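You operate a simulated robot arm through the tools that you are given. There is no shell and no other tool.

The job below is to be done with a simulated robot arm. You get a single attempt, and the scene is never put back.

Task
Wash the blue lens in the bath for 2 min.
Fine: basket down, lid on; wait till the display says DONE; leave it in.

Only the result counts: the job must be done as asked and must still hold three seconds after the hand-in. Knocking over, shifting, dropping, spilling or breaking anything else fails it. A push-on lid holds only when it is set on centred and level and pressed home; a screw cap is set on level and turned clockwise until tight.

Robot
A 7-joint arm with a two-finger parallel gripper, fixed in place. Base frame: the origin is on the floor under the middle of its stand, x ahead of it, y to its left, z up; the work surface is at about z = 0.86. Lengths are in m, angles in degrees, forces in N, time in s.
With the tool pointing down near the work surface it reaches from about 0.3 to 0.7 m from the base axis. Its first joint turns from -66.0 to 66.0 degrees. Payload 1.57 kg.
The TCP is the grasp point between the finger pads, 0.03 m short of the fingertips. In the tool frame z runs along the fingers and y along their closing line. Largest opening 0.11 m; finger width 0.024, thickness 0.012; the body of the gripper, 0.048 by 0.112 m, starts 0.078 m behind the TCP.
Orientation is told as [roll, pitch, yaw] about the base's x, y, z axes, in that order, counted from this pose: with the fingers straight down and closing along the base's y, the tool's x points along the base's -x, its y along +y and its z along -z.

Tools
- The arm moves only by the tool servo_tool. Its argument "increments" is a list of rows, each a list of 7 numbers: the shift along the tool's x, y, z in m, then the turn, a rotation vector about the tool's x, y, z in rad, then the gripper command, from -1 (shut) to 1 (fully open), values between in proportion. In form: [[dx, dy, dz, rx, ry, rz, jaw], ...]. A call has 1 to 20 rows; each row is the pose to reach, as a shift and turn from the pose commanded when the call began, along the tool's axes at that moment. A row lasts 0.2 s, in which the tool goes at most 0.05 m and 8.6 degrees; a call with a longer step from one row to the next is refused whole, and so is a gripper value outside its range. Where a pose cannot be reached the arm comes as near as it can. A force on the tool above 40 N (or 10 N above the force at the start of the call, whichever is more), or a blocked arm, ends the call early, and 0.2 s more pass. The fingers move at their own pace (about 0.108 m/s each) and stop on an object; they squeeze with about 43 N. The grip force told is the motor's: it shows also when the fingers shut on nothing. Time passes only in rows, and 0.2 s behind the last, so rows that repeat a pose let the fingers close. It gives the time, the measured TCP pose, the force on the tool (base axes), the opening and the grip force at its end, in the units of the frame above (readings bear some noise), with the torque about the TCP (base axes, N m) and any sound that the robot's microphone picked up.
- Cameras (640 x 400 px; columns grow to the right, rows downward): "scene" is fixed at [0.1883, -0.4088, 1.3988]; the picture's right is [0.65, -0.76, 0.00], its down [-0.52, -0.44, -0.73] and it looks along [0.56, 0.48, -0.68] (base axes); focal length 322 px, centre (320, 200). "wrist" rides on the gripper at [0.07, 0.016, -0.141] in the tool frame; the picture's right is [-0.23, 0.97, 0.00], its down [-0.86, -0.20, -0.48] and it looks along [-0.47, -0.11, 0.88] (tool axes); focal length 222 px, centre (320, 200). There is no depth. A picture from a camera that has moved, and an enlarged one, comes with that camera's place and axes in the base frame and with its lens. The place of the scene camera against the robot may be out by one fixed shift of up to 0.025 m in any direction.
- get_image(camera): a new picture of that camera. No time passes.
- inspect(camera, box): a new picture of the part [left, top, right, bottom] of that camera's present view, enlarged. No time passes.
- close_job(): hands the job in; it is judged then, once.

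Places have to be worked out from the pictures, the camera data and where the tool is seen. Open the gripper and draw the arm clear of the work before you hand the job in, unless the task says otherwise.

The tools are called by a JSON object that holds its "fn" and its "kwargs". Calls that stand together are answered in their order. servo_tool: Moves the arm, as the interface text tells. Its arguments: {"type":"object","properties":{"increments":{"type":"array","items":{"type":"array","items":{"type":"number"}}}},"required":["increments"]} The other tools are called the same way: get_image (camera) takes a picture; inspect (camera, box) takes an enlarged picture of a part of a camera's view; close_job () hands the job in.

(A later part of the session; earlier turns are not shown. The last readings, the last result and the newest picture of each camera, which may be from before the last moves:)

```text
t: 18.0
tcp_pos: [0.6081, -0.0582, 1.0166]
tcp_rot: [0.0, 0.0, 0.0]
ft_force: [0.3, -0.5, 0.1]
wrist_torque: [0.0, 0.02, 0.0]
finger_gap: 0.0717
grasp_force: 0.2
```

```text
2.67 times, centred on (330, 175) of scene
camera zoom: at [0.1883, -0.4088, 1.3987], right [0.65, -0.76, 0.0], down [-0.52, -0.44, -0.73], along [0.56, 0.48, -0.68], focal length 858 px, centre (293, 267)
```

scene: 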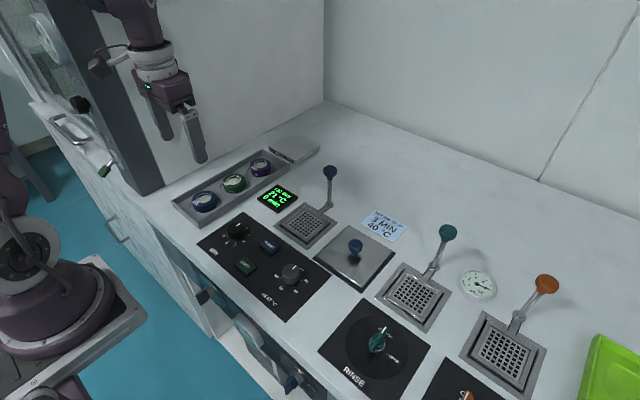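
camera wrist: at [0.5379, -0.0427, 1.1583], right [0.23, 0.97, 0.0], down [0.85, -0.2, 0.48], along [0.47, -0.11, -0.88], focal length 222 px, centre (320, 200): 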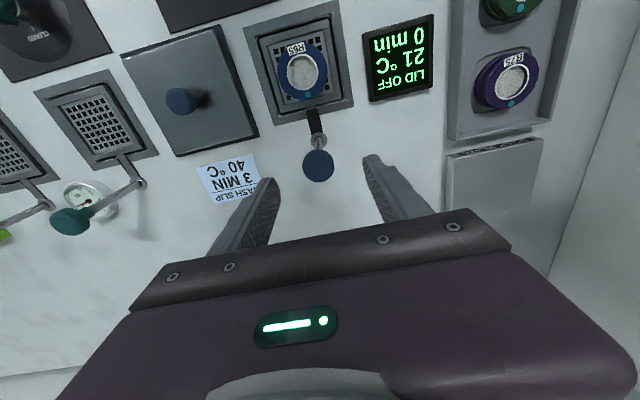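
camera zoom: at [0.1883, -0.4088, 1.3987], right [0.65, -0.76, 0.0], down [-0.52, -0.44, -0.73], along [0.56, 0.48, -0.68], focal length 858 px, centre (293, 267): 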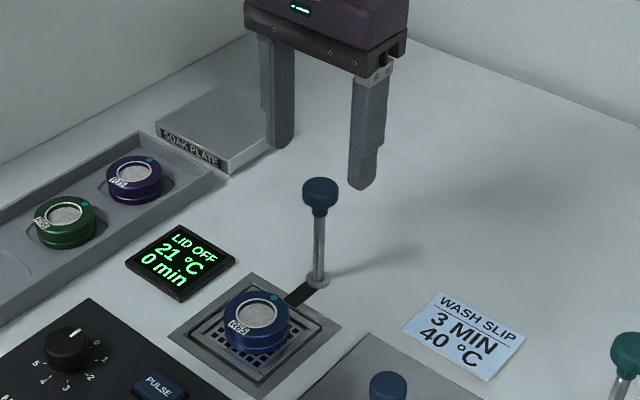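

The handle axis measures (0.6064, -0.0604) and its knob top about z 0.96. I'll centre over it, shut the fingers and press down gently, watching the force.

{"fn": "servo_tool", "kwargs": {"increments": [[0.001, -0.001, 0, 0, 0, 0, -1], [0.001, -0.001, 0, 0, 0, 0, -1], [0.001, -0.001, 0, 0, 0, 0, -1], [0.001, -0.001, 0.008, 0, 0, 0, -1], [0.001, -0.001, 0.016, 0, 0, 0, -1], [0.001, -0.001, 0.016, 0, 0, 0, -1]]}}

{"fn": "inspect", "kwargs": {"camera": "scene", "box": [270, 100, 390, 250]}}

```text
t: 19.4
tcp_pos: [0.6061, -0.0602, 1.0009]
tcp_rot: [0.0, 0.0, 0.0]
ft_force: [0.4, 0.2, 0.1]
wrist_torque: [-0.03, 0.03, 0.02]
finger_gap: 0.0
grasp_force: 21.2
```

```text
2.67 times, centred on (330, 175) of scene
camera zoom: at [0.1883, -0.4088, 1.3988], right [0.65, -0.76, 0.0], down [-0.52, -0.44, -0.73], along [0.56, 0.48, -0.68], focal length 858 px, centre (293, 267)
```

zoom: 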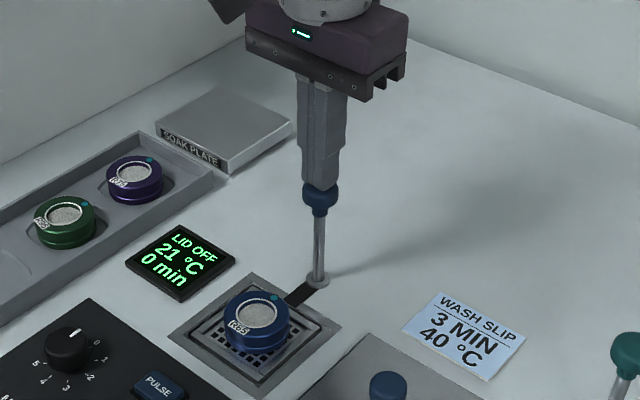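

The closed fingertips are right over the knob and almost touching. I'll press down in small steps.

{"fn": "servo_tool", "kwargs": {"increments": [[0, 0, 0.004, 0, 0, 0, -1], [0, 0, 0.008, 0, 0, 0, -1], [0, 0, 0.012, 0, 0, 0, -1], [0, 0, 0.016, 0, 0, 0, -1], [0, 0, 0.02, 0, 0, 0, -1]]}}

{"fn": "inspect", "kwargs": {"camera": "scene", "box": [270, 100, 390, 250]}}

```text
t: 20.6
tcp_pos: [0.6065, -0.0624, 0.9807]
tcp_rot: [-0.1, 0.1, 0.0]
ft_force: [-0.1, 0.0, 1.0]
wrist_torque: [0.02, 0.01, -0.02]
finger_gap: 0.0001
grasp_force: 21.4
```

```text
2.67 times, centred on (330, 175) of scene
camera zoom: at [0.1883, -0.4088, 1.3987], right [0.65, -0.76, 0.0], down [-0.52, -0.44, -0.73], along [0.56, 0.48, -0.68], focal length 858 px, centre (293, 267)
```

zoom: 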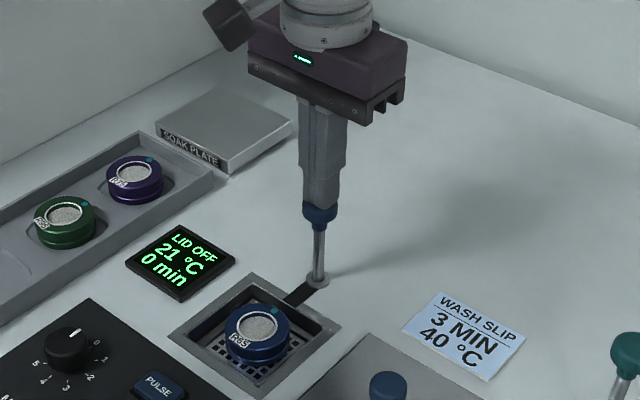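

The basket sinks smoothly under about 1 N. I'll keep pressing.

{"fn": "servo_tool", "kwargs": {"increments": [[0, 0, 0.005, 0, 0, 0, -1], [0, 0, 0.01, 0, 0, 0, -1], [0, 0, 0.015, 0, 0, 0, -1], [0, 0, 0.02, 0, 0, 0, -1], [0, 0, 0.025, 0, 0, 0, -1]]}}

{"fn": "inspect", "kwargs": {"camera": "scene", "box": [270, 100, 390, 250]}}

```text
t: 21.8
tcp_pos: [0.6058, -0.0614, 0.9559]
tcp_rot: [0.0, 0.0, 0.0]
ft_force: [0.1, 0.2, -0.1]
wrist_torque: [-0.01, 0.02, 0.02]
finger_gap: 0.0
grasp_force: 21.4
```

```text
2.67 times, centred on (330, 175) of scene
camera zoom: at [0.1883, -0.4088, 1.3987], right [0.65, -0.76, 0.0], down [-0.52, -0.44, -0.73], along [0.56, 0.48, -0.68], focal length 858 px, centre (293, 267)
```

zoom: 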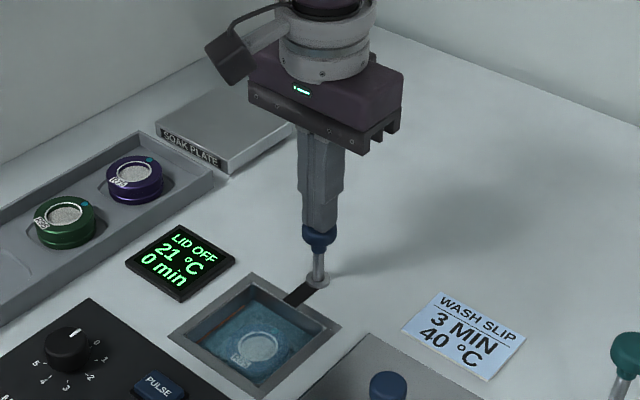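

The lens is under water now and there's still rod left above the ring. I'll press on until it bottoms.

{"fn": "servo_tool", "kwargs": {"increments": [[0, 0, 0.004, 0, 0, 0, -1], [0, 0, 0.008, 0, 0, 0, -1], [0, 0, 0.012, 0, 0, 0, -1], [0, 0, 0.015, 0, 0, 0, -1]]}}

{"fn": "inspect", "kwargs": {"camera": "scene", "box": [270, 100, 390, 250]}}

```text
t: 22.8
tcp_pos: [0.6065, -0.0613, 0.9415]
tcp_rot: [0.1, 0.0, 0.0]
ft_force: [-0.1, 0.4, -0.1]
wrist_torque: [-0.01, -0.01, -0.01]
finger_gap: 0.0
grasp_force: 21.4
```

```text
2.67 times, centred on (330, 175) of scene
camera zoom: at [0.1883, -0.4088, 1.3988], right [0.65, -0.76, 0.0], down [-0.52, -0.44, -0.73], along [0.56, 0.48, -0.68], focal length 858 px, centre (293, 267)
```

zoom: 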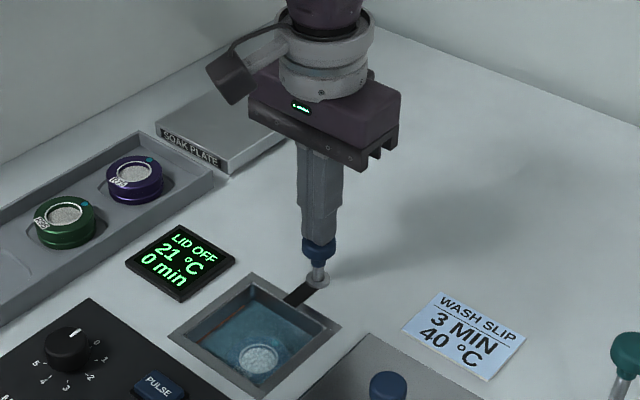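

{"fn": "servo_tool", "kwargs": {"increments": [[0, 0, 0.003, 0, 0, 0, -1], [0, 0, 0.006, 0, 0, 0, -1], [0, 0, 0.009, 0, 0, 0, -1], [0, 0, 0.012, 0, 0, 0, -1]]}}

{"fn": "inspect", "kwargs": {"camera": "scene", "box": [270, 100, 390, 250]}}

```text
t: 23.4
tcp_pos: [0.6067, -0.0615, 0.9407]
tcp_rot: [-0.1, -0.1, 0.1]
ft_force: [-7.3, 1.2, 10.0]
wrist_torque: [0.09, 0.29, 0.04]
finger_gap: 0.0001
grasp_force: 21.6
stopped in row 3: the force on the tool passed its limit at 49 N (the readings are from after the stop); the commanded pose is now the measured one
```

```text
2.67 times, centred on (330, 175) of scene
camera zoom: at [0.1879, -0.4088, 1.3988], right [0.65, -0.76, 0.0], down [-0.51, -0.44, -0.73], along [0.56, 0.48, -0.68], focal length 858 px, centre (293, 267)
```

zoom: 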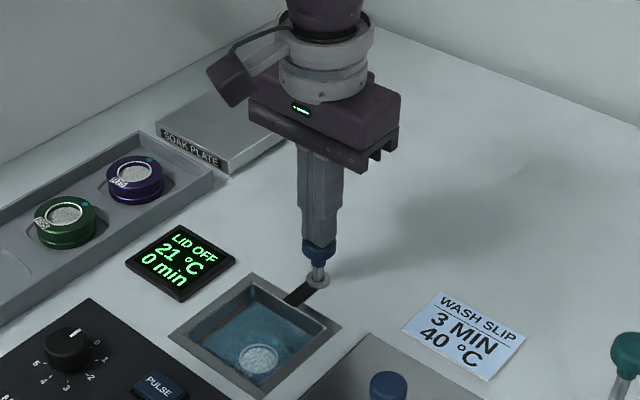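

The handle bottomed out at TCP z ≈ 0.941 with the lens well under water. I'll lift straight off and check that the basket stays down.

{"fn": "servo_tool", "kwargs": {"increments": [[0, 0, -0.005, 0, 0, 0, -1], [0, 0, -0.02, 0, 0, 0, -1], [0, 0, -0.05, 0, 0, 0, -1], [0, 0, -0.08, 0, 0, 0, -1]]}}

{"fn": "inspect", "kwargs": {"camera": "scene", "box": [270, 100, 390, 250]}}

{"fn": "get_image", "kwargs": {"camera": "wrist"}}

```text
t: 24.4
tcp_pos: [0.6069, -0.0594, 1.0194]
tcp_rot: [0.0, -0.1, 0.0]
ft_force: [0.2, 0.7, 0.0]
wrist_torque: [-0.02, 0.0, -0.01]
finger_gap: 0.0003
grasp_force: 20.7
```

```text
2.67 times, centred on (330, 175) of scene
camera zoom: at [0.1883, -0.4088, 1.3988], right [0.65, -0.76, 0.0], down [-0.52, -0.44, -0.73], along [0.56, 0.48, -0.68], focal length 858 px, centre (293, 267)
```

zoom: 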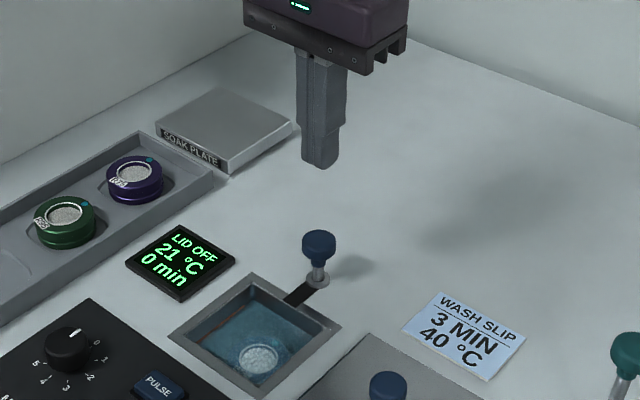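

```text
taken
camera wrist: at [0.5367, -0.0432, 1.1609], right [0.23, 0.97, 0.0], down [0.85, -0.2, 0.48], along [0.47, -0.11, -0.88], focal length 222 px, centre (320, 200)
```

wrist: 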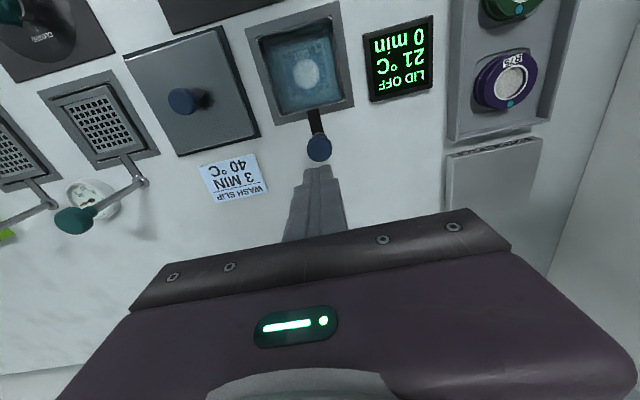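

The basket holds in its lowered place. Next is the lid: I'll move above it and locate its knob and edges.

{"fn": "servo_tool", "kwargs": {"increments": [[0.02, -0.027, 0, 0, 0, 0, 0.3], [0.04, -0.054, 0, 0, 0, 0, 0.3], [0.06, -0.08, 0.01, 0, 0, 0, 0.3], [0.08, -0.107, 0.02, 0, 0, 0, 0.3], [0.09, -0.128, 0.02, 0, 0, 0, 0.3], [0.09, -0.128, 0.02, 0, 0, 0, 0.3]]}}

{"fn": "get_image", "kwargs": {"camera": "wrist"}}

{"fn": "inspect", "kwargs": {"camera": "wrist", "box": [210, 80, 430, 240]}}

{"fn": "inspect", "kwargs": {"camera": "scene", "box": [290, 160, 420, 300]}}

```text
t: 25.8
tcp_pos: [0.5164, -0.1882, 1.0004]
tcp_rot: [0.1, 0.0, 0.0]
ft_force: [0.7, -0.6, -0.1]
wrist_torque: [0.02, -0.01, 0.01]
finger_gap: 0.0715
grasp_force: 0.1
```

```text
taken
camera wrist: at [0.4466, -0.1724, 1.1419], right [0.23, 0.97, 0.0], down [0.85, -0.2, 0.48], along [0.47, -0.11, -0.88], focal length 222 px, centre (320, 200)
```

wrist: 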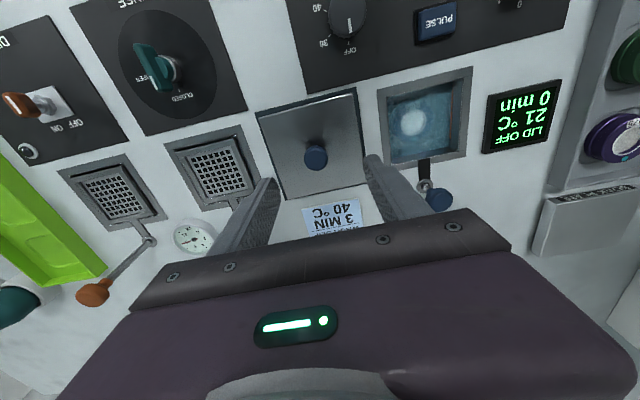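

```text
2.50 times, centred on (320, 160) of wrist
camera zoom: at [0.4466, -0.1724, 1.1419], right [0.23, 0.97, 0.0], down [0.85, -0.2, 0.48], along [0.47, -0.11, -0.88], focal length 555 px, centre (320, 300)
```

zoom: 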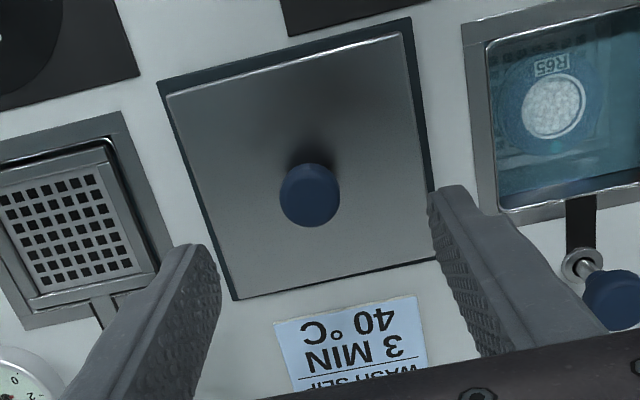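

```text
2.86 times, centred on (355, 230) of scene
camera zoom: at [0.1883, -0.4088, 1.3988], right [0.65, -0.76, 0.0], down [-0.52, -0.44, -0.73], along [0.56, 0.48, -0.68], focal length 920 px, centre (220, 114)
```

zoom: 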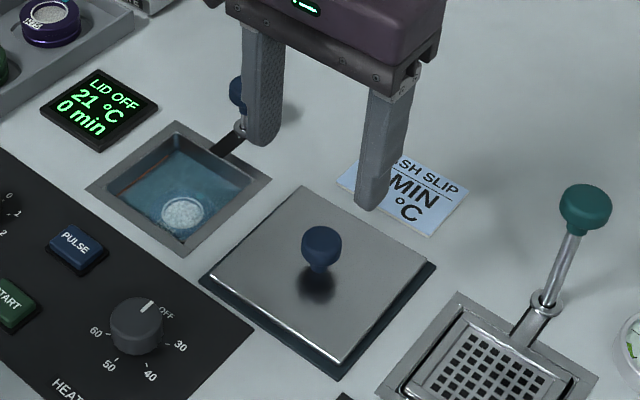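

The lid plate is 0.111 m square, centred at (0.525, -0.196) and square to the axes, with its knob top at about z 0.90. I'll centre over it and go down to just above the knob to check.

{"fn": "servo_tool", "kwargs": {"increments": [[-0.0084, -0.0073, 0.02, 0, 0, 0, 0.2], [-0.0084, -0.0073, 0.04, 0, 0, 0, 0.2], [-0.0084, -0.0073, 0.06, 0, 0, 0, 0.2], [-0.0084, -0.0073, 0.06, 0, 0, 0, 0.2]]}}

{"fn": "inspect", "kwargs": {"camera": "wrist", "box": [210, 80, 430, 240]}}

{"fn": "inspect", "kwargs": {"camera": "scene", "box": [310, 190, 400, 290]}}

```text
t: 26.8
tcp_pos: [0.5258, -0.197, 0.9381]
tcp_rot: [0.0, 0.0, 0.0]
ft_force: [0.2, 0.7, 0.1]
wrist_torque: [-0.03, -0.02, 0.01]
finger_gap: 0.0661
grasp_force: 0.1
```

```text
2.50 times, centred on (320, 160) of wrist
camera zoom: at [0.4549, -0.1811, 1.0808], right [0.23, 0.97, 0.0], down [0.85, -0.2, 0.48], along [0.47, -0.11, -0.88], focal length 555 px, centre (320, 300)
```

zoom: 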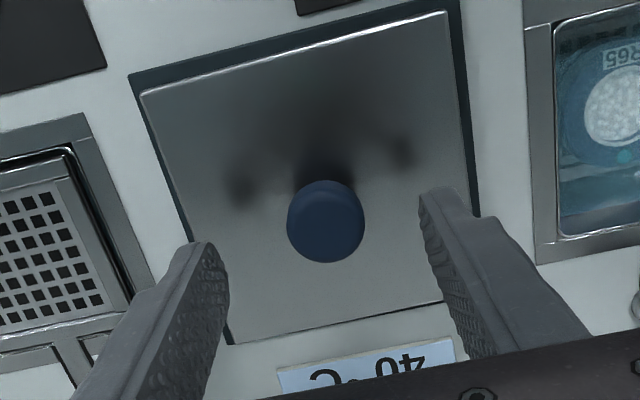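

```text
4.00 times, centred on (355, 240) of scene
camera zoom: at [0.1883, -0.4088, 1.3988], right [0.65, -0.76, 0.0], down [-0.52, -0.44, -0.73], along [0.56, 0.48, -0.68], focal length 1288 px, centre (180, 40)
```

zoom: 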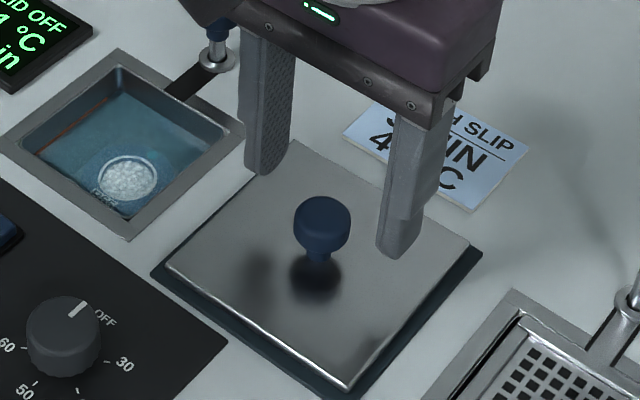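

The knob is centred between the fingers at (0.525, -0.1955), with the plate top at about z 0.872. I'll go down so the tips stay about 4 mm above the plate, then grip the knob.

{"fn": "servo_tool", "kwargs": {"increments": [[0, 0.001, 0.012, 0, 0, 0, 0.2], [0, 0.001, 0.024, 0, 0, 0, 0.2], [0, 0.001, 0.032, 0, 0, 0, 0.2], [0, 0.001, 0.032, 0, 0, 0, 0.2], [0, 0.001, 0.032, 0, 0, 0, -0.3], [0, 0.001, 0.032, 0, 0, 0, -0.8], [0, 0.001, 0.032, 0, 0, 0, -0.8], [0, 0.001, 0.032, 0, 0, 0, -0.8]]}}

{"fn": "inspect", "kwargs": {"camera": "wrist", "box": [210, 80, 430, 240]}}

{"fn": "inspect", "kwargs": {"camera": "scene", "box": [310, 190, 400, 290]}}

```text
t: 28.6
tcp_pos: [0.5268, -0.1968, 0.9074]
tcp_rot: [-0.1, -0.1, 0.1]
ft_force: [0.9, -0.1, 0.2]
wrist_torque: [0.03, 0.01, -0.02]
finger_gap: 0.0271
grasp_force: 37.9
```

```text
2.50 times, centred on (320, 160) of wrist
camera zoom: at [0.4551, -0.1801, 1.049], right [0.23, 0.97, 0.0], down [0.85, -0.2, 0.48], along [0.47, -0.11, -0.88], focal length 555 px, centre (320, 300)
```

zoom: 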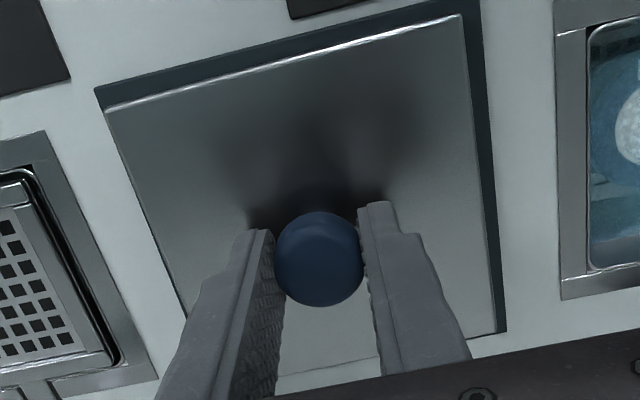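

```text
4.00 times, centred on (355, 240) of scene
camera zoom: at [0.1883, -0.4088, 1.3987], right [0.65, -0.76, 0.0], down [-0.52, -0.44, -0.73], along [0.56, 0.48, -0.68], focal length 1288 px, centre (180, 40)
```

zoom: 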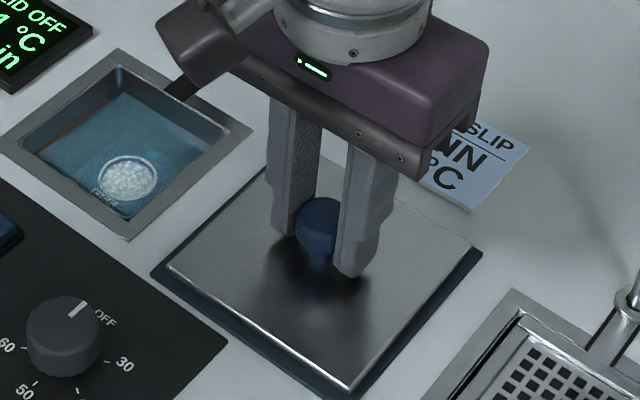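

The knob is gripped (gap 0.027). I'll lift the lid gently a few centimetres and check that it hangs level.

{"fn": "servo_tool", "kwargs": {"increments": [[0, 0, 0, 0, 0, 0, -1], [0, 0, -0.004, 0, 0, 0, -1], [0, 0, -0.012, 0, 0, 0, -1], [0, 0, -0.025, 0, 0, 0, -1], [0, 0, -0.04, 0, 0, 0, -1], [0, 0, -0.055, 0, 0, 0, -1], [0, 0, -0.055, 0, 0, 0, -1]]}}

{"fn": "inspect", "kwargs": {"camera": "wrist", "box": [160, 60, 480, 260]}}

{"fn": "inspect", "kwargs": {"camera": "scene", "box": [290, 170, 420, 300]}}

```text
t: 30.2
tcp_pos: [0.5263, -0.1952, 0.9627]
tcp_rot: [0.0, -0.1, 0.0]
ft_force: [0.1, 0.6, -1.4]
wrist_torque: [0.0, 0.01, 0.0]
finger_gap: 0.0267
grasp_force: 37.8
```

```text
2.00 times, centred on (320, 160) of wrist
camera zoom: at [0.4556, -0.1798, 1.1034], right [0.23, 0.97, 0.0], down [0.85, -0.2, 0.48], along [0.47, -0.11, -0.88], focal length 444 px, centre (320, 280)
```

zoom: 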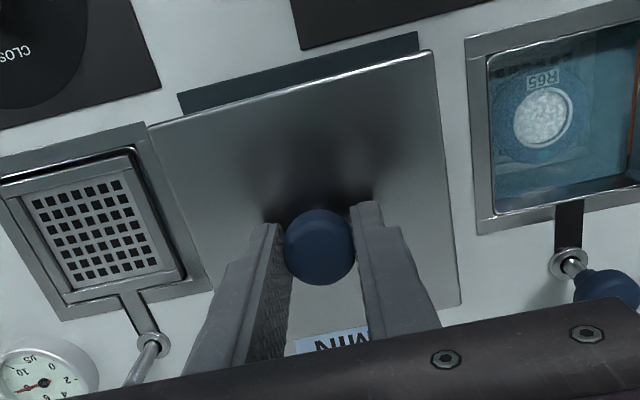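

```text
3.08 times, centred on (355, 235) of scene
camera zoom: at [0.1883, -0.4088, 1.3987], right [0.65, -0.76, 0.0], down [-0.52, -0.44, -0.73], along [0.56, 0.48, -0.68], focal length 991 px, centre (212, 92)
```

zoom: 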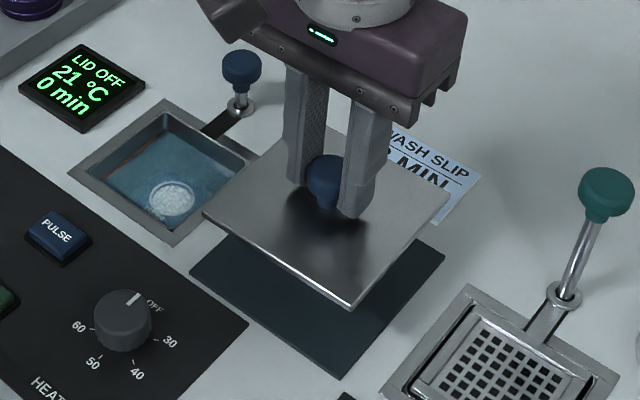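

The dark pad stays on the counter and the lid is a plain square plate. I'll zoom on its corners to judge whether it hangs level.

{"fn": "inspect", "kwargs": {"camera": "scene", "box": [345, 215, 415, 275]}}

{"fn": "inspect", "kwargs": {"camera": "scene", "box": [305, 215, 375, 275]}}

{"fn": "inspect", "kwargs": {"camera": "wrist", "box": [340, 70, 420, 230]}}

{"fn": "inspect", "kwargs": {"camera": "wrist", "box": [220, 70, 320, 170]}}

```text
6.67 times, centred on (380, 245) of scene
camera zoom: at [0.1883, -0.4088, 1.3987], right [0.65, -0.76, 0.0], down [-0.52, -0.44, -0.73], along [0.56, 0.48, -0.68], focal length 2146 px, centre (-80, -100)
```

zoom: 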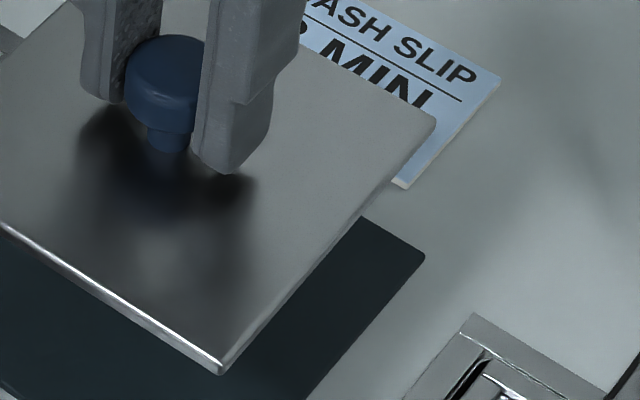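

```text
6.67 times, centred on (340, 245) of scene
camera zoom: at [0.1883, -0.4088, 1.3987], right [0.65, -0.76, 0.0], down [-0.52, -0.44, -0.73], along [0.56, 0.48, -0.68], focal length 2146 px, centre (187, -100)
```

zoom: 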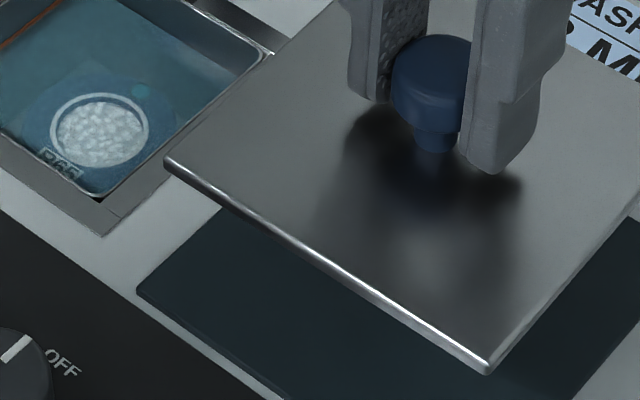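

```text
2.50 times, centred on (380, 150) of wrist
camera zoom: at [0.4556, -0.1798, 1.1034], right [0.23, 0.97, 0.0], down [0.85, -0.2, 0.48], along [0.47, -0.11, -0.88], focal length 555 px, centre (170, 325)
```

zoom: 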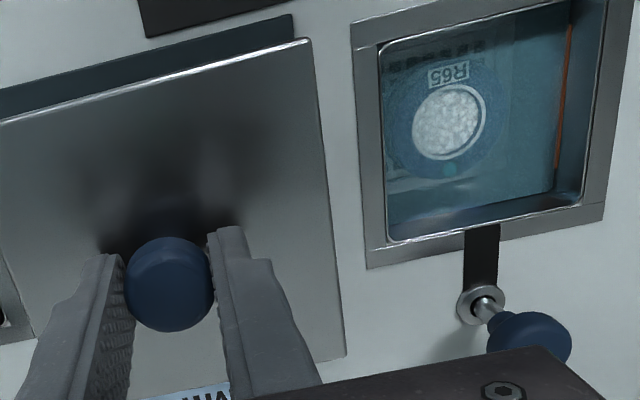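

```text
4.00 times, centred on (270, 120) of wrist
camera zoom: at [0.4556, -0.1798, 1.1034], right [0.23, 0.97, 0.0], down [0.85, -0.2, 0.48], along [0.47, -0.11, -0.88], focal length 888 px, centre (520, 520)
```

zoom: 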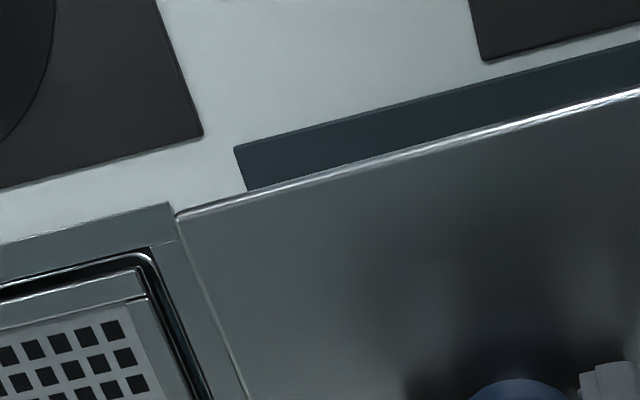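

The lid hangs level: corner spacing matches that on the pad in both views. Its centre is within 1 mm of the TCP, and the rim centre re-measures as (0.5256, -0.0604). I'll carry it across at this height.

{"fn": "servo_tool", "kwargs": {"increments": [[0, 0.025, -0.005, 0, 0, 0, -1], [0, 0.055, -0.005, 0, 0, 0, -1], [0, 0.085, -0.005, 0, 0, 0, -1], [0, 0.115, -0.005, 0, 0, 0, -1], [0.0004, 0.1361, -0.005, 0, 0, 0, -1], [0.0004, 0.1361, -0.005, 0, 0, 0, -1]]}}

{"fn": "get_image", "kwargs": {"camera": "wrist"}}

{"fn": "inspect", "kwargs": {"camera": "wrist", "box": [220, 60, 420, 220]}}

{"fn": "inspect", "kwargs": {"camera": "scene", "box": [250, 150, 370, 260]}}

```text
t: 31.6
tcp_pos: [0.5253, -0.0593, 0.9661]
tcp_rot: [0.0, -0.1, 0.0]
ft_force: [0.6, 0.0, -2.1]
wrist_torque: [0.03, -0.02, -0.01]
finger_gap: 0.0271
grasp_force: 37.3
```

```text
taken
camera wrist: at [0.455, -0.0435, 1.1071], right [0.23, 0.97, 0.0], down [0.85, -0.2, 0.48], along [0.47, -0.11, -0.88], focal length 222 px, centre (320, 200)
```

wrist: 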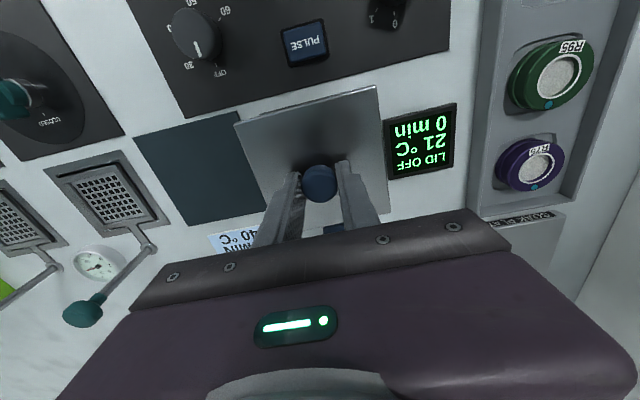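

```text
2.50 times, centred on (320, 140) of wrist
camera zoom: at [0.455, -0.0435, 1.1071], right [0.23, 0.97, 0.0], down [0.85, -0.2, 0.48], along [0.47, -0.11, -0.88], focal length 555 px, centre (320, 350)
```

zoom: 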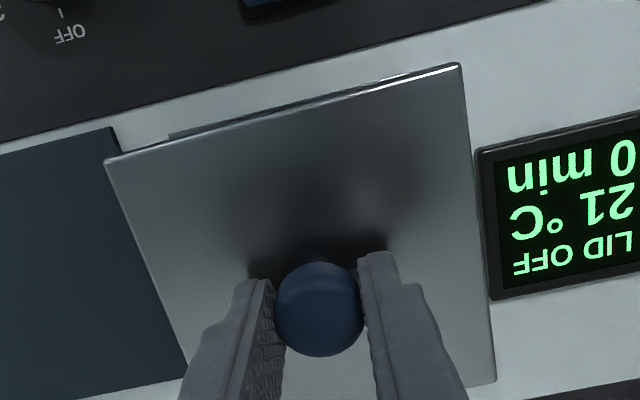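

```text
3.64 times, centred on (310, 205) of scene
camera zoom: at [0.1883, -0.4088, 1.3987], right [0.65, -0.76, 0.0], down [-0.52, -0.44, -0.73], along [0.56, 0.48, -0.68], focal length 1171 px, centre (356, 182)
```

zoom: 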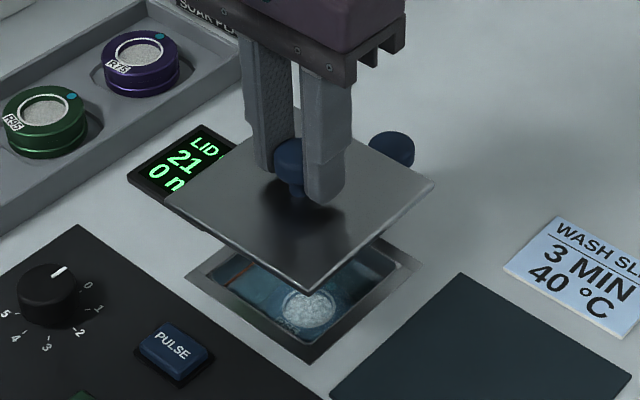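

The held lid is centred at (0.526, -0.0606), within half a millimetre of the rim. I'll lower it straight down to just above the rim and check.

{"fn": "servo_tool", "kwargs": {"increments": [[0, 0, 0.012, 0, 0, 0, -1], [0, 0, 0.024, 0, 0, 0, -1], [0, 0, 0.036, 0, 0, 0, -1], [0, 0, 0.046, 0, 0, 0, -1], [0, 0, 0.05, 0, 0, 0, -1], [0, 0, 0.05, 0, 0, 0, -1]]}}

{"fn": "inspect", "kwargs": {"camera": "wrist", "box": [200, 40, 440, 240]}}

{"fn": "inspect", "kwargs": {"camera": "scene", "box": [270, 170, 350, 260]}}

```text
t: 33.0
tcp_pos: [0.5261, -0.0586, 0.9166]
tcp_rot: [-0.2, -0.1, 0.0]
ft_force: [-1.0, 0.2, -2.1]
wrist_torque: [0.0, -0.02, -0.03]
finger_gap: 0.0269
grasp_force: 37.7
```

```text
2.00 times, centred on (320, 140) of wrist
camera zoom: at [0.4549, -0.0433, 1.0578], right [0.23, 0.97, 0.0], down [0.85, -0.2, 0.48], along [0.47, -0.11, -0.88], focal length 444 px, centre (320, 320)
```

zoom: 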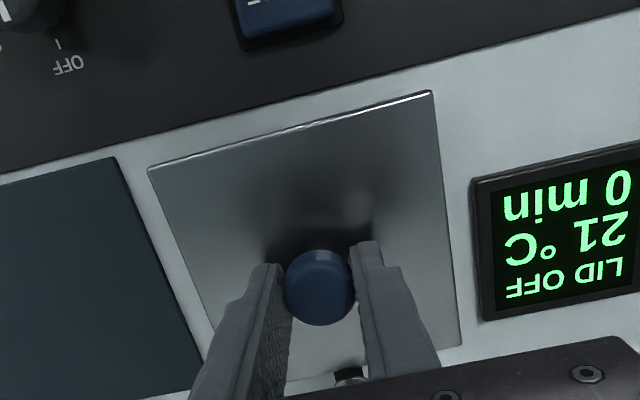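

```text
4.44 times, centred on (310, 215) of scene
camera zoom: at [0.1883, -0.4088, 1.3987], right [0.65, -0.76, 0.0], down [-0.52, -0.44, -0.73], along [0.56, 0.48, -0.68], focal length 1431 px, centre (364, 133)
```

zoom: 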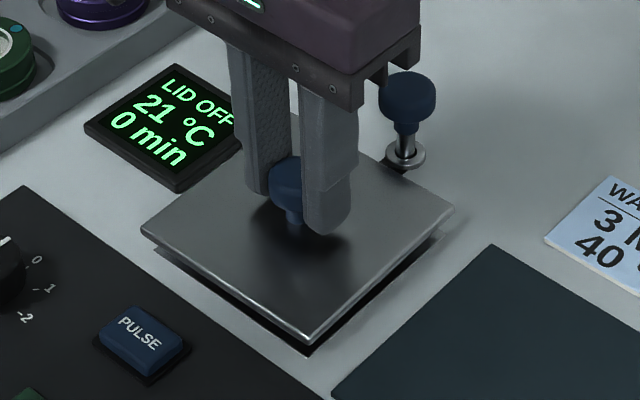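

The lid is about 9 mm above the rim and square with it. I'll creep down until it touches.

{"fn": "servo_tool", "kwargs": {"increments": [[0, 0, 0.002, 0, 0, 0, -1], [0, 0, 0.004, 0, 0, 0, -1], [0, 0, 0.006, 0, 0, 0, -1], [0, 0, 0.006, 0, 0, 0, -1]]}}

{"fn": "servo_tool", "kwargs": {"increments": [[0, 0, 0.001, 0, 0, 0, -1], [0, 0, 0.002, 0, 0, 0, -1], [0, 0, 0.002, 0, 0, 0, -1]]}}

{"fn": "inspect", "kwargs": {"camera": "scene", "box": [270, 170, 350, 260]}}

```text
t: 34.0
tcp_pos: [0.5249, -0.0596, 0.9109]
tcp_rot: [-0.1, -0.1, 0.0]
ft_force: [0.7, 0.2, -1.8]
wrist_torque: [0.0, -0.03, 0.02]
finger_gap: 0.0269
grasp_force: 37.6
```

```text
t: 34.8
tcp_pos: [0.5249, -0.0587, 0.9103]
tcp_rot: [-0.1, -0.1, 0.0]
ft_force: [0.2, 0.4, -0.4]
wrist_torque: [0.01, 0.04, -0.03]
finger_gap: 0.0271
grasp_force: 37.6
```

```text
4.44 times, centred on (310, 215) of scene
camera zoom: at [0.1883, -0.4088, 1.3987], right [0.65, -0.76, 0.0], down [-0.52, -0.44, -0.73], along [0.56, 0.48, -0.68], focal length 1431 px, centre (364, 133)
```

zoom: 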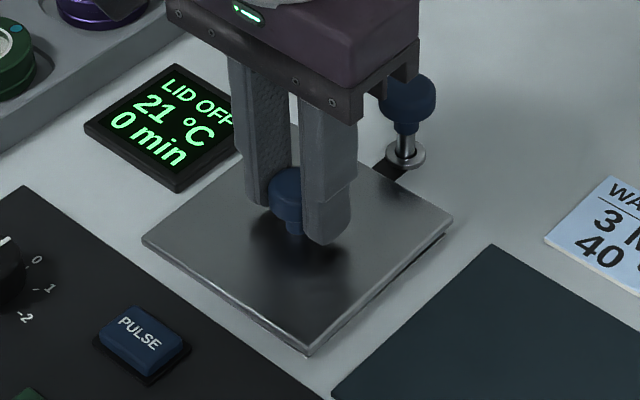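

The weight reading fell from -1.8 to -0.4 N, so the lid is touching. I'll go down another couple of millimetres gently.

{"fn": "servo_tool", "kwargs": {"increments": [[0, 0, 0.001, 0, 0, 0, -1], [0, 0, 0.002, 0, 0, 0, -1], [0, 0, 0.002, 0, 0, 0, -1]]}}

{"fn": "inspect", "kwargs": {"camera": "scene", "box": [270, 170, 350, 260]}}

{"fn": "inspect", "kwargs": {"camera": "wrist", "box": [200, 40, 440, 240]}}

```text
t: 35.6
tcp_pos: [0.5243, -0.0587, 0.9071]
tcp_rot: [-0.1, 0.0, 0.0]
ft_force: [0.9, -0.7, -2.1]
wrist_torque: [0.04, -0.02, 0.01]
finger_gap: 0.0272
grasp_force: 37.8
```

```text
4.44 times, centred on (310, 215) of scene
camera zoom: at [0.1883, -0.4088, 1.3987], right [0.65, -0.76, 0.0], down [-0.52, -0.44, -0.73], along [0.56, 0.48, -0.68], focal length 1431 px, centre (364, 133)
```

zoom: 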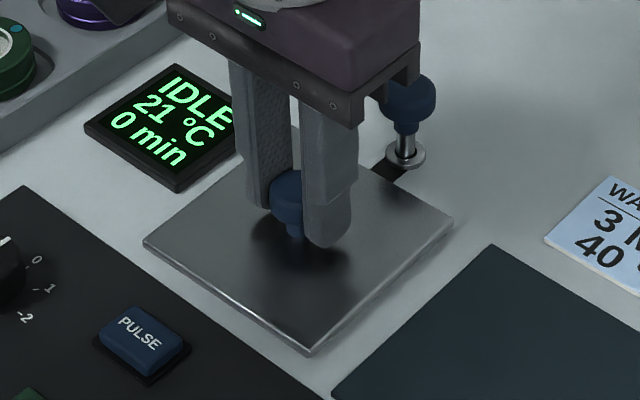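

```text
2.00 times, centred on (320, 140) of wrist
camera zoom: at [0.455, -0.0433, 1.0484], right [0.23, 0.97, 0.0], down [0.85, -0.2, 0.48], along [0.47, -0.11, -0.88], focal length 444 px, centre (320, 320)
```

zoom: 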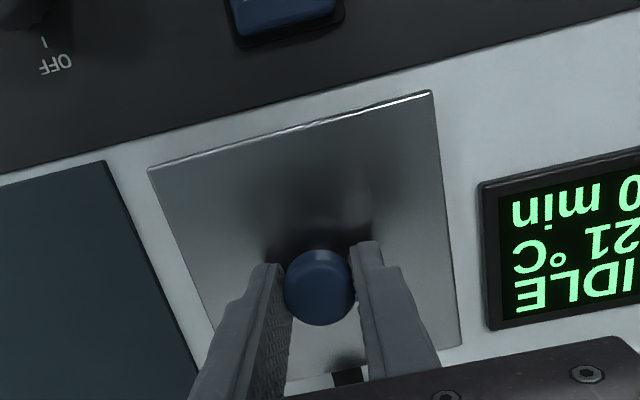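

The display switched from LID OFF to IDLE, so the lid is recognised. The lid still hangs with its weight on the arm, so I'll go down a little more to seat it.

{"fn": "servo_tool", "kwargs": {"increments": [[0, 0, 0.001, 0, 0, 0, -1], [0, 0, 0.002, 0, 0, 0, -1], [0, 0, 0.002, 0, 0, 0, -1]]}}

```text
t: 36.4
tcp_pos: [0.5248, -0.0601, 0.9036]
tcp_rot: [-0.1, -0.2, 0.0]
ft_force: [-0.5, 0.4, -2.4]
wrist_torque: [0.01, -0.03, -0.03]
finger_gap: 0.0268
grasp_force: 37.9
```

{"fn": "inspect", "kwargs": {"camera": "scene", "box": [270, 170, 350, 260]}}

{"fn": "servo_tool", "kwargs": {"increments": [[0, 0, 0.001, 0, 0, 0, -1], [0, 0, 0.0015, 0, 0, 0, -1], [0, 0, 0.0015, 0, 0, 0, -1]]}}

{"fn": "inspect", "kwargs": {"camera": "scene", "box": [270, 170, 350, 260]}}

```text
4.44 times, centred on (310, 215) of scene
camera zoom: at [0.1883, -0.4088, 1.3987], right [0.65, -0.76, 0.0], down [-0.52, -0.44, -0.73], along [0.56, 0.48, -0.68], focal length 1431 px, centre (364, 133)
```

zoom: 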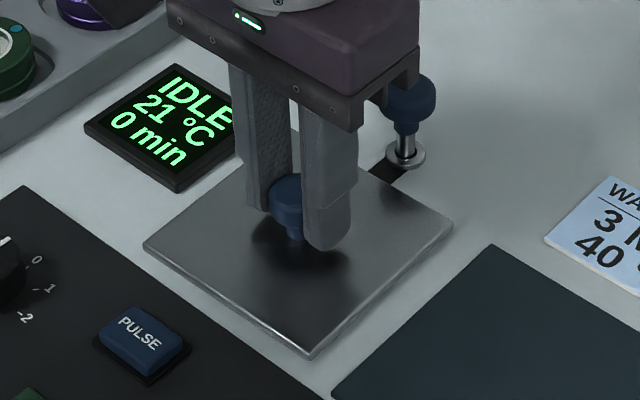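

```text
t: 37.2
tcp_pos: [0.5244, -0.0592, 0.9047]
tcp_rot: [0.0, -0.3, 0.0]
ft_force: [-6.4, -1.4, 26.6]
wrist_torque: [0.02, 0.07, -0.01]
finger_gap: 0.0269
grasp_force: 37.7
```

```text
4.44 times, centred on (310, 215) of scene
camera zoom: at [0.1877, -0.4088, 1.3988], right [0.65, -0.76, 0.0], down [-0.51, -0.44, -0.73], along [0.56, 0.48, -0.68], focal length 1431 px, centre (364, 133)
```

zoom: 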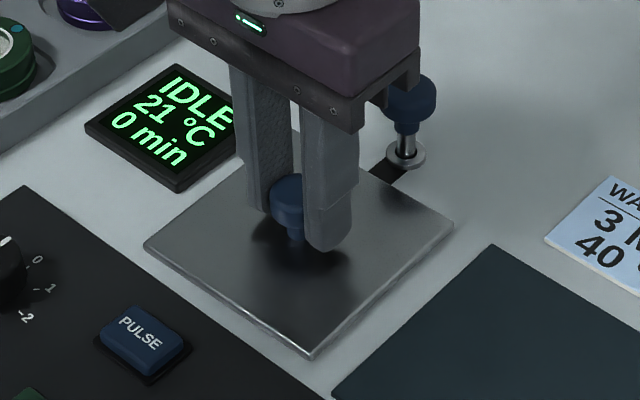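

The lid now bears on the rim with 27 N. I'll ease off a millimetre, open the fingers and rise above the knob.

{"fn": "servo_tool", "kwargs": {"increments": [[0, 0, -0.0012, 0, 0, 0, -1], [0, 0, -0.0012, 0, 0, 0, -0.3], [0, 0, -0.0012, 0, 0, 0, 0.1], [0, 0, -0.0012, 0, 0, 0, 0.1], [0, 0, -0.0012, 0, 0, 0, 0.1]]}}

{"fn": "servo_tool", "kwargs": {"increments": [[0, 0, -0.01, 0, 0, 0, 0.1], [0, 0, -0.025, 0, 0, 0, 0.1], [0, 0, -0.04, 0, 0, 0, 0.1], [0, 0, -0.04, 0, 0, 0, 0.1]]}}

{"fn": "inspect", "kwargs": {"camera": "scene", "box": [270, 170, 350, 260]}}

{"fn": "inspect", "kwargs": {"camera": "wrist", "box": [200, 40, 440, 240]}}

```text
t: 38.4
tcp_pos: [0.5256, -0.0585, 0.9048]
tcp_rot: [-0.2, -0.1, 0.0]
ft_force: [0.6, -0.5, -0.1]
wrist_torque: [0.01, -0.02, 0.01]
finger_gap: 0.0607
grasp_force: 0.0
```

```text
t: 39.4
tcp_pos: [0.5247, -0.0589, 0.9438]
tcp_rot: [-0.2, -0.2, 0.0]
ft_force: [0.9, 0.7, -0.2]
wrist_torque: [0.0, 0.0, -0.01]
finger_gap: 0.0605
grasp_force: 0.1
```

```text
4.44 times, centred on (310, 215) of scene
camera zoom: at [0.1883, -0.4088, 1.3988], right [0.65, -0.76, 0.0], down [-0.52, -0.44, -0.73], along [0.56, 0.48, -0.68], focal length 1431 px, centre (364, 133)
```

zoom: 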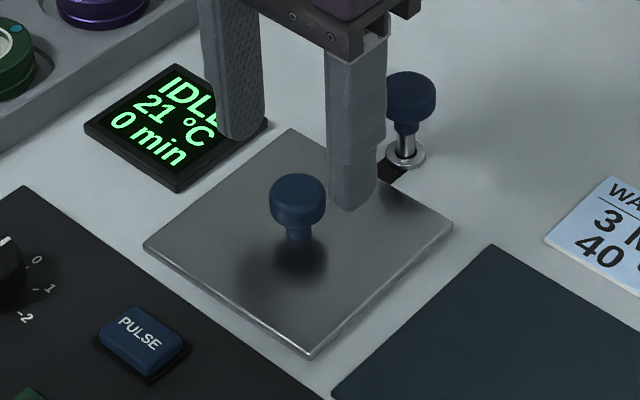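

```text
2.00 times, centred on (320, 140) of wrist
camera zoom: at [0.4543, -0.0433, 1.0856], right [0.23, 0.97, 0.0], down [0.85, -0.2, 0.48], along [0.47, -0.11, -0.88], focal length 444 px, centre (320, 320)
```

zoom: 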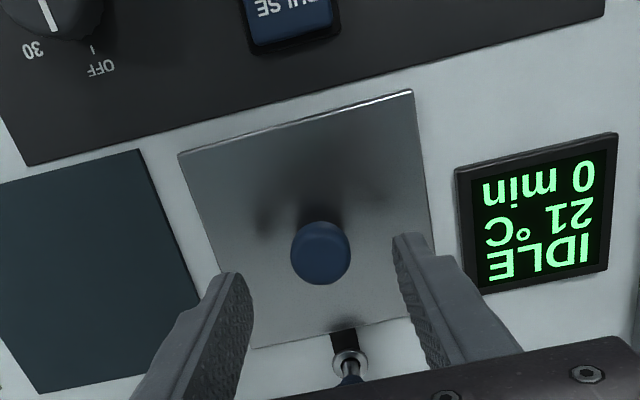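

The lid sits flat and the display reads IDLE. To be sure it's pressed home, I'll shut the fingers above the knob and press gently on its top.

{"fn": "servo_tool", "kwargs": {"increments": [[-0.0008, -0.0008, 0, 0, 0, 0, -1], [-0.0008, -0.0008, 0, 0, 0, 0, -1], [-0.0008, -0.0008, 0, 0, 0, 0, -1], [-0.0008, -0.0008, 0.008, 0, 0, 0, -1], [-0.0008, -0.0008, 0.01, 0, 0, 0, -1]]}}

{"fn": "inspect", "kwargs": {"camera": "scene", "box": [270, 170, 350, 260]}}

```text
t: 40.6
tcp_pos: [0.5261, -0.0598, 0.9352]
tcp_rot: [0.0, -0.1, 0.0]
ft_force: [-0.2, 0.1, 0.3]
wrist_torque: [0.0, 0.0, 0.0]
finger_gap: 0.0
grasp_force: 21.0
```

```text
4.44 times, centred on (310, 215) of scene
camera zoom: at [0.1883, -0.4088, 1.3988], right [0.65, -0.76, 0.0], down [-0.52, -0.44, -0.73], along [0.56, 0.48, -0.68], focal length 1431 px, centre (364, 133)
```

zoom: 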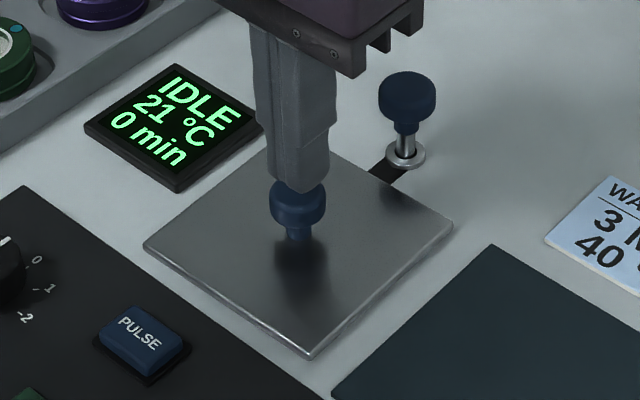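

{"fn": "servo_tool", "kwargs": {"increments": [[0, 0, 0.002, 0, 0, 0, -1], [0, 0, 0.003, 0, 0, 0, -1], [0, 0, 0.004, 0, 0, 0, -1], [0, 0, 0.005, 0, 0, 0, -1], [0, 0, 0.006, 0, 0, 0, -1], [0, 0, 0.007, 0, 0, 0, -1], [0, 0, 0.008, 0, 0, 0, -1]]}}

{"fn": "inspect", "kwargs": {"camera": "scene", "box": [270, 170, 350, 260]}}

```text
t: 42.2
tcp_pos: [0.5246, -0.0604, 0.928]
tcp_rot: [-0.1, -0.1, 0.0]
ft_force: [-1.4, 1.3, 12.5]
wrist_torque: [0.02, 0.16, -0.08]
finger_gap: 0.0001
grasp_force: 21.6
```

```text
4.44 times, centred on (310, 215) of scene
camera zoom: at [0.188, -0.4088, 1.3988], right [0.65, -0.76, 0.0], down [-0.51, -0.44, -0.73], along [0.56, 0.48, -0.68], focal length 1431 px, centre (364, 133)
```

zoom: 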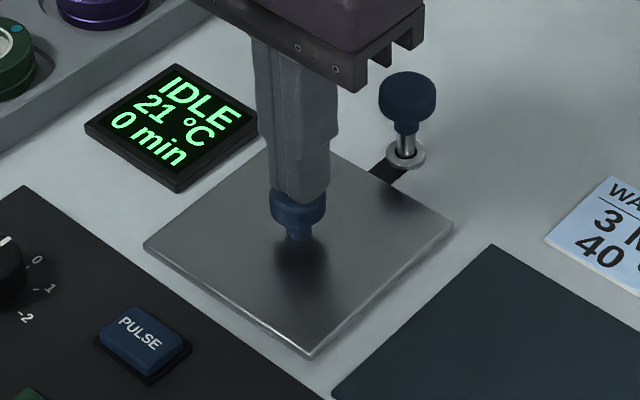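

The knob top takes 12.5 N with no further travel. I'll press slightly harder, then lift off.

{"fn": "servo_tool", "kwargs": {"increments": [[0, 0, 0.0006, 0, 0, 0, -1], [0, 0, 0.001, 0, 0, 0, -1], [0, 0, 0.001, 0, 0, 0, -1]]}}

{"fn": "servo_tool", "kwargs": {"increments": [[0, 0, -0.005, 0, 0, 0, -1], [0, 0, -0.025, 0, 0, 0, -1], [0, 0, -0.05, 0, 0, 0, -1], [0, 0, -0.08, 0, 0, 0, -0.2]]}}

{"fn": "inspect", "kwargs": {"camera": "scene", "box": [260, 150, 360, 260]}}

{"fn": "get_image", "kwargs": {"camera": "wrist"}}

```text
t: 42.8
tcp_pos: [0.5264, -0.0608, 0.9275]
tcp_rot: [-0.1, -0.3, -0.1]
ft_force: [-3.8, 1.6, 11.1]
wrist_torque: [0.02, 0.21, 0.07]
finger_gap: 0.0
grasp_force: 21.5
stopped in row 2: the force on the tool passed its limit at 42 N (the readings are from after the stop); the commanded pose is now the measured one
```

```text
t: 43.8
tcp_pos: [0.5251, -0.0602, 1.0073]
tcp_rot: [-0.1, -0.3, 0.0]
ft_force: [0.1, 0.2, 0.9]
wrist_torque: [0.02, -0.02, -0.01]
finger_gap: 0.0443
grasp_force: 0.1
```

```text
3.64 times, centred on (310, 205) of scene
camera zoom: at [0.1883, -0.4088, 1.3988], right [0.65, -0.76, 0.0], down [-0.52, -0.44, -0.73], along [0.56, 0.48, -0.68], focal length 1171 px, centre (356, 182)
```

zoom: 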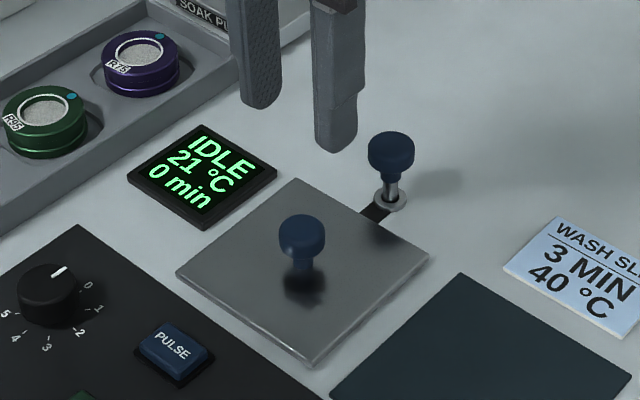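

```text
taken
camera wrist: at [0.4556, -0.0432, 1.149], right [0.23, 0.97, 0.0], down [0.85, -0.2, 0.48], along [0.47, -0.11, -0.88], focal length 222 px, centre (320, 200)
```

wrist: 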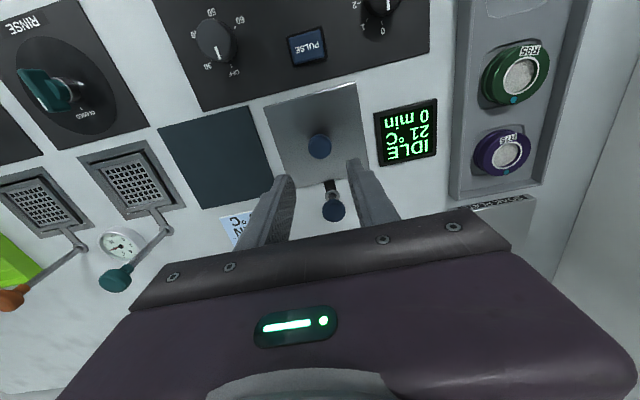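

The lid took a 42 N press and still reads IDLE, so it is home. Next is the MIN dial at about (0.402, 0.030); I'll move above it and look straight at its scale.

{"fn": "servo_tool", "kwargs": {"increments": [[0.025, 0.018, 0, 0, 0, 0, 0], [0.052, 0.037, 0, 0, 0, 0, 0], [0.079, 0.056, 0.01, 0, 0, 0, 0], [0.106, 0.075, 0.02, 0, 0, 0, 0], [0.1238, 0.0888, 0.035, 0, 0, 0, 0], [0.1238, 0.0888, 0.04, 0, 0, 0, 0]]}}

{"fn": "get_image", "kwargs": {"camera": "wrist"}}

{"fn": "inspect", "kwargs": {"camera": "wrist", "box": [220, 90, 420, 240]}}

{"fn": "inspect", "kwargs": {"camera": "scene", "box": [190, 150, 310, 290]}}

```text
t: 45.2
tcp_pos: [0.4028, 0.0284, 0.9685]
tcp_rot: [0.0, -0.1, -0.1]
ft_force: [-0.3, 0.5, -0.1]
wrist_torque: [-0.02, 0.03, 0.01]
finger_gap: 0.0554
grasp_force: 0.0
```

```text
taken
camera wrist: at [0.3317, 0.0439, 1.1091], right [0.23, 0.97, 0.0], down [0.85, -0.2, 0.48], along [0.47, -0.11, -0.88], focal length 222 px, centre (320, 200)
```

wrist: 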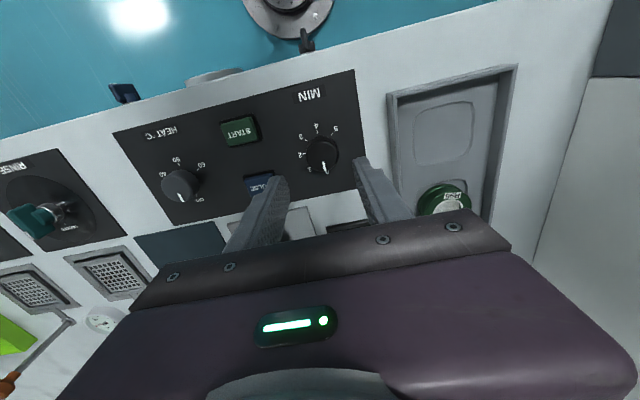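

```text
2.67 times, centred on (320, 165) of wrist
camera zoom: at [0.3317, 0.0439, 1.1091], right [0.23, 0.97, 0.0], down [0.85, -0.2, 0.48], along [0.47, -0.11, -0.88], focal length 592 px, centre (320, 293)
```

zoom: 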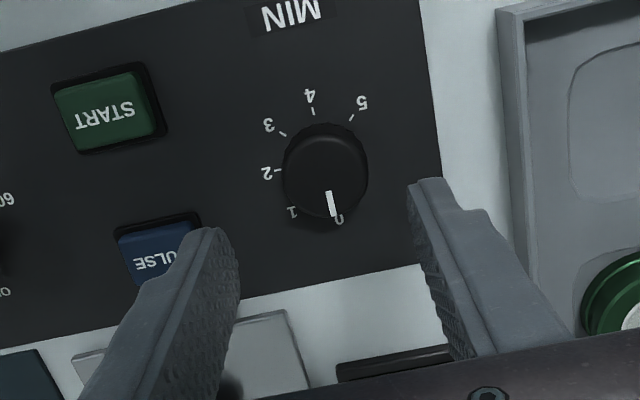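

```text
2.86 times, centred on (250, 220) of scene
camera zoom: at [0.1883, -0.4088, 1.3988], right [0.65, -0.76, 0.0], down [-0.52, -0.44, -0.73], along [0.56, 0.48, -0.68], focal length 920 px, centre (520, 143)
```

zoom: 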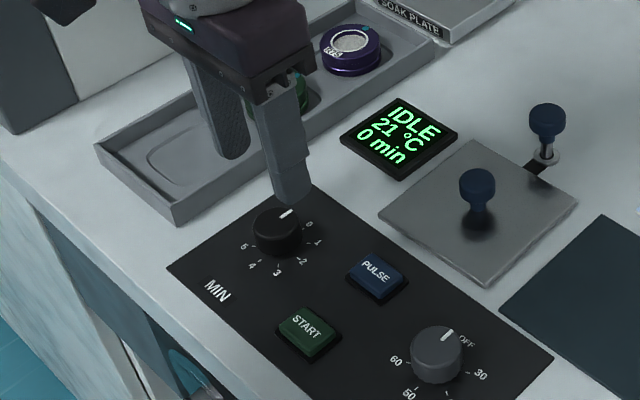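

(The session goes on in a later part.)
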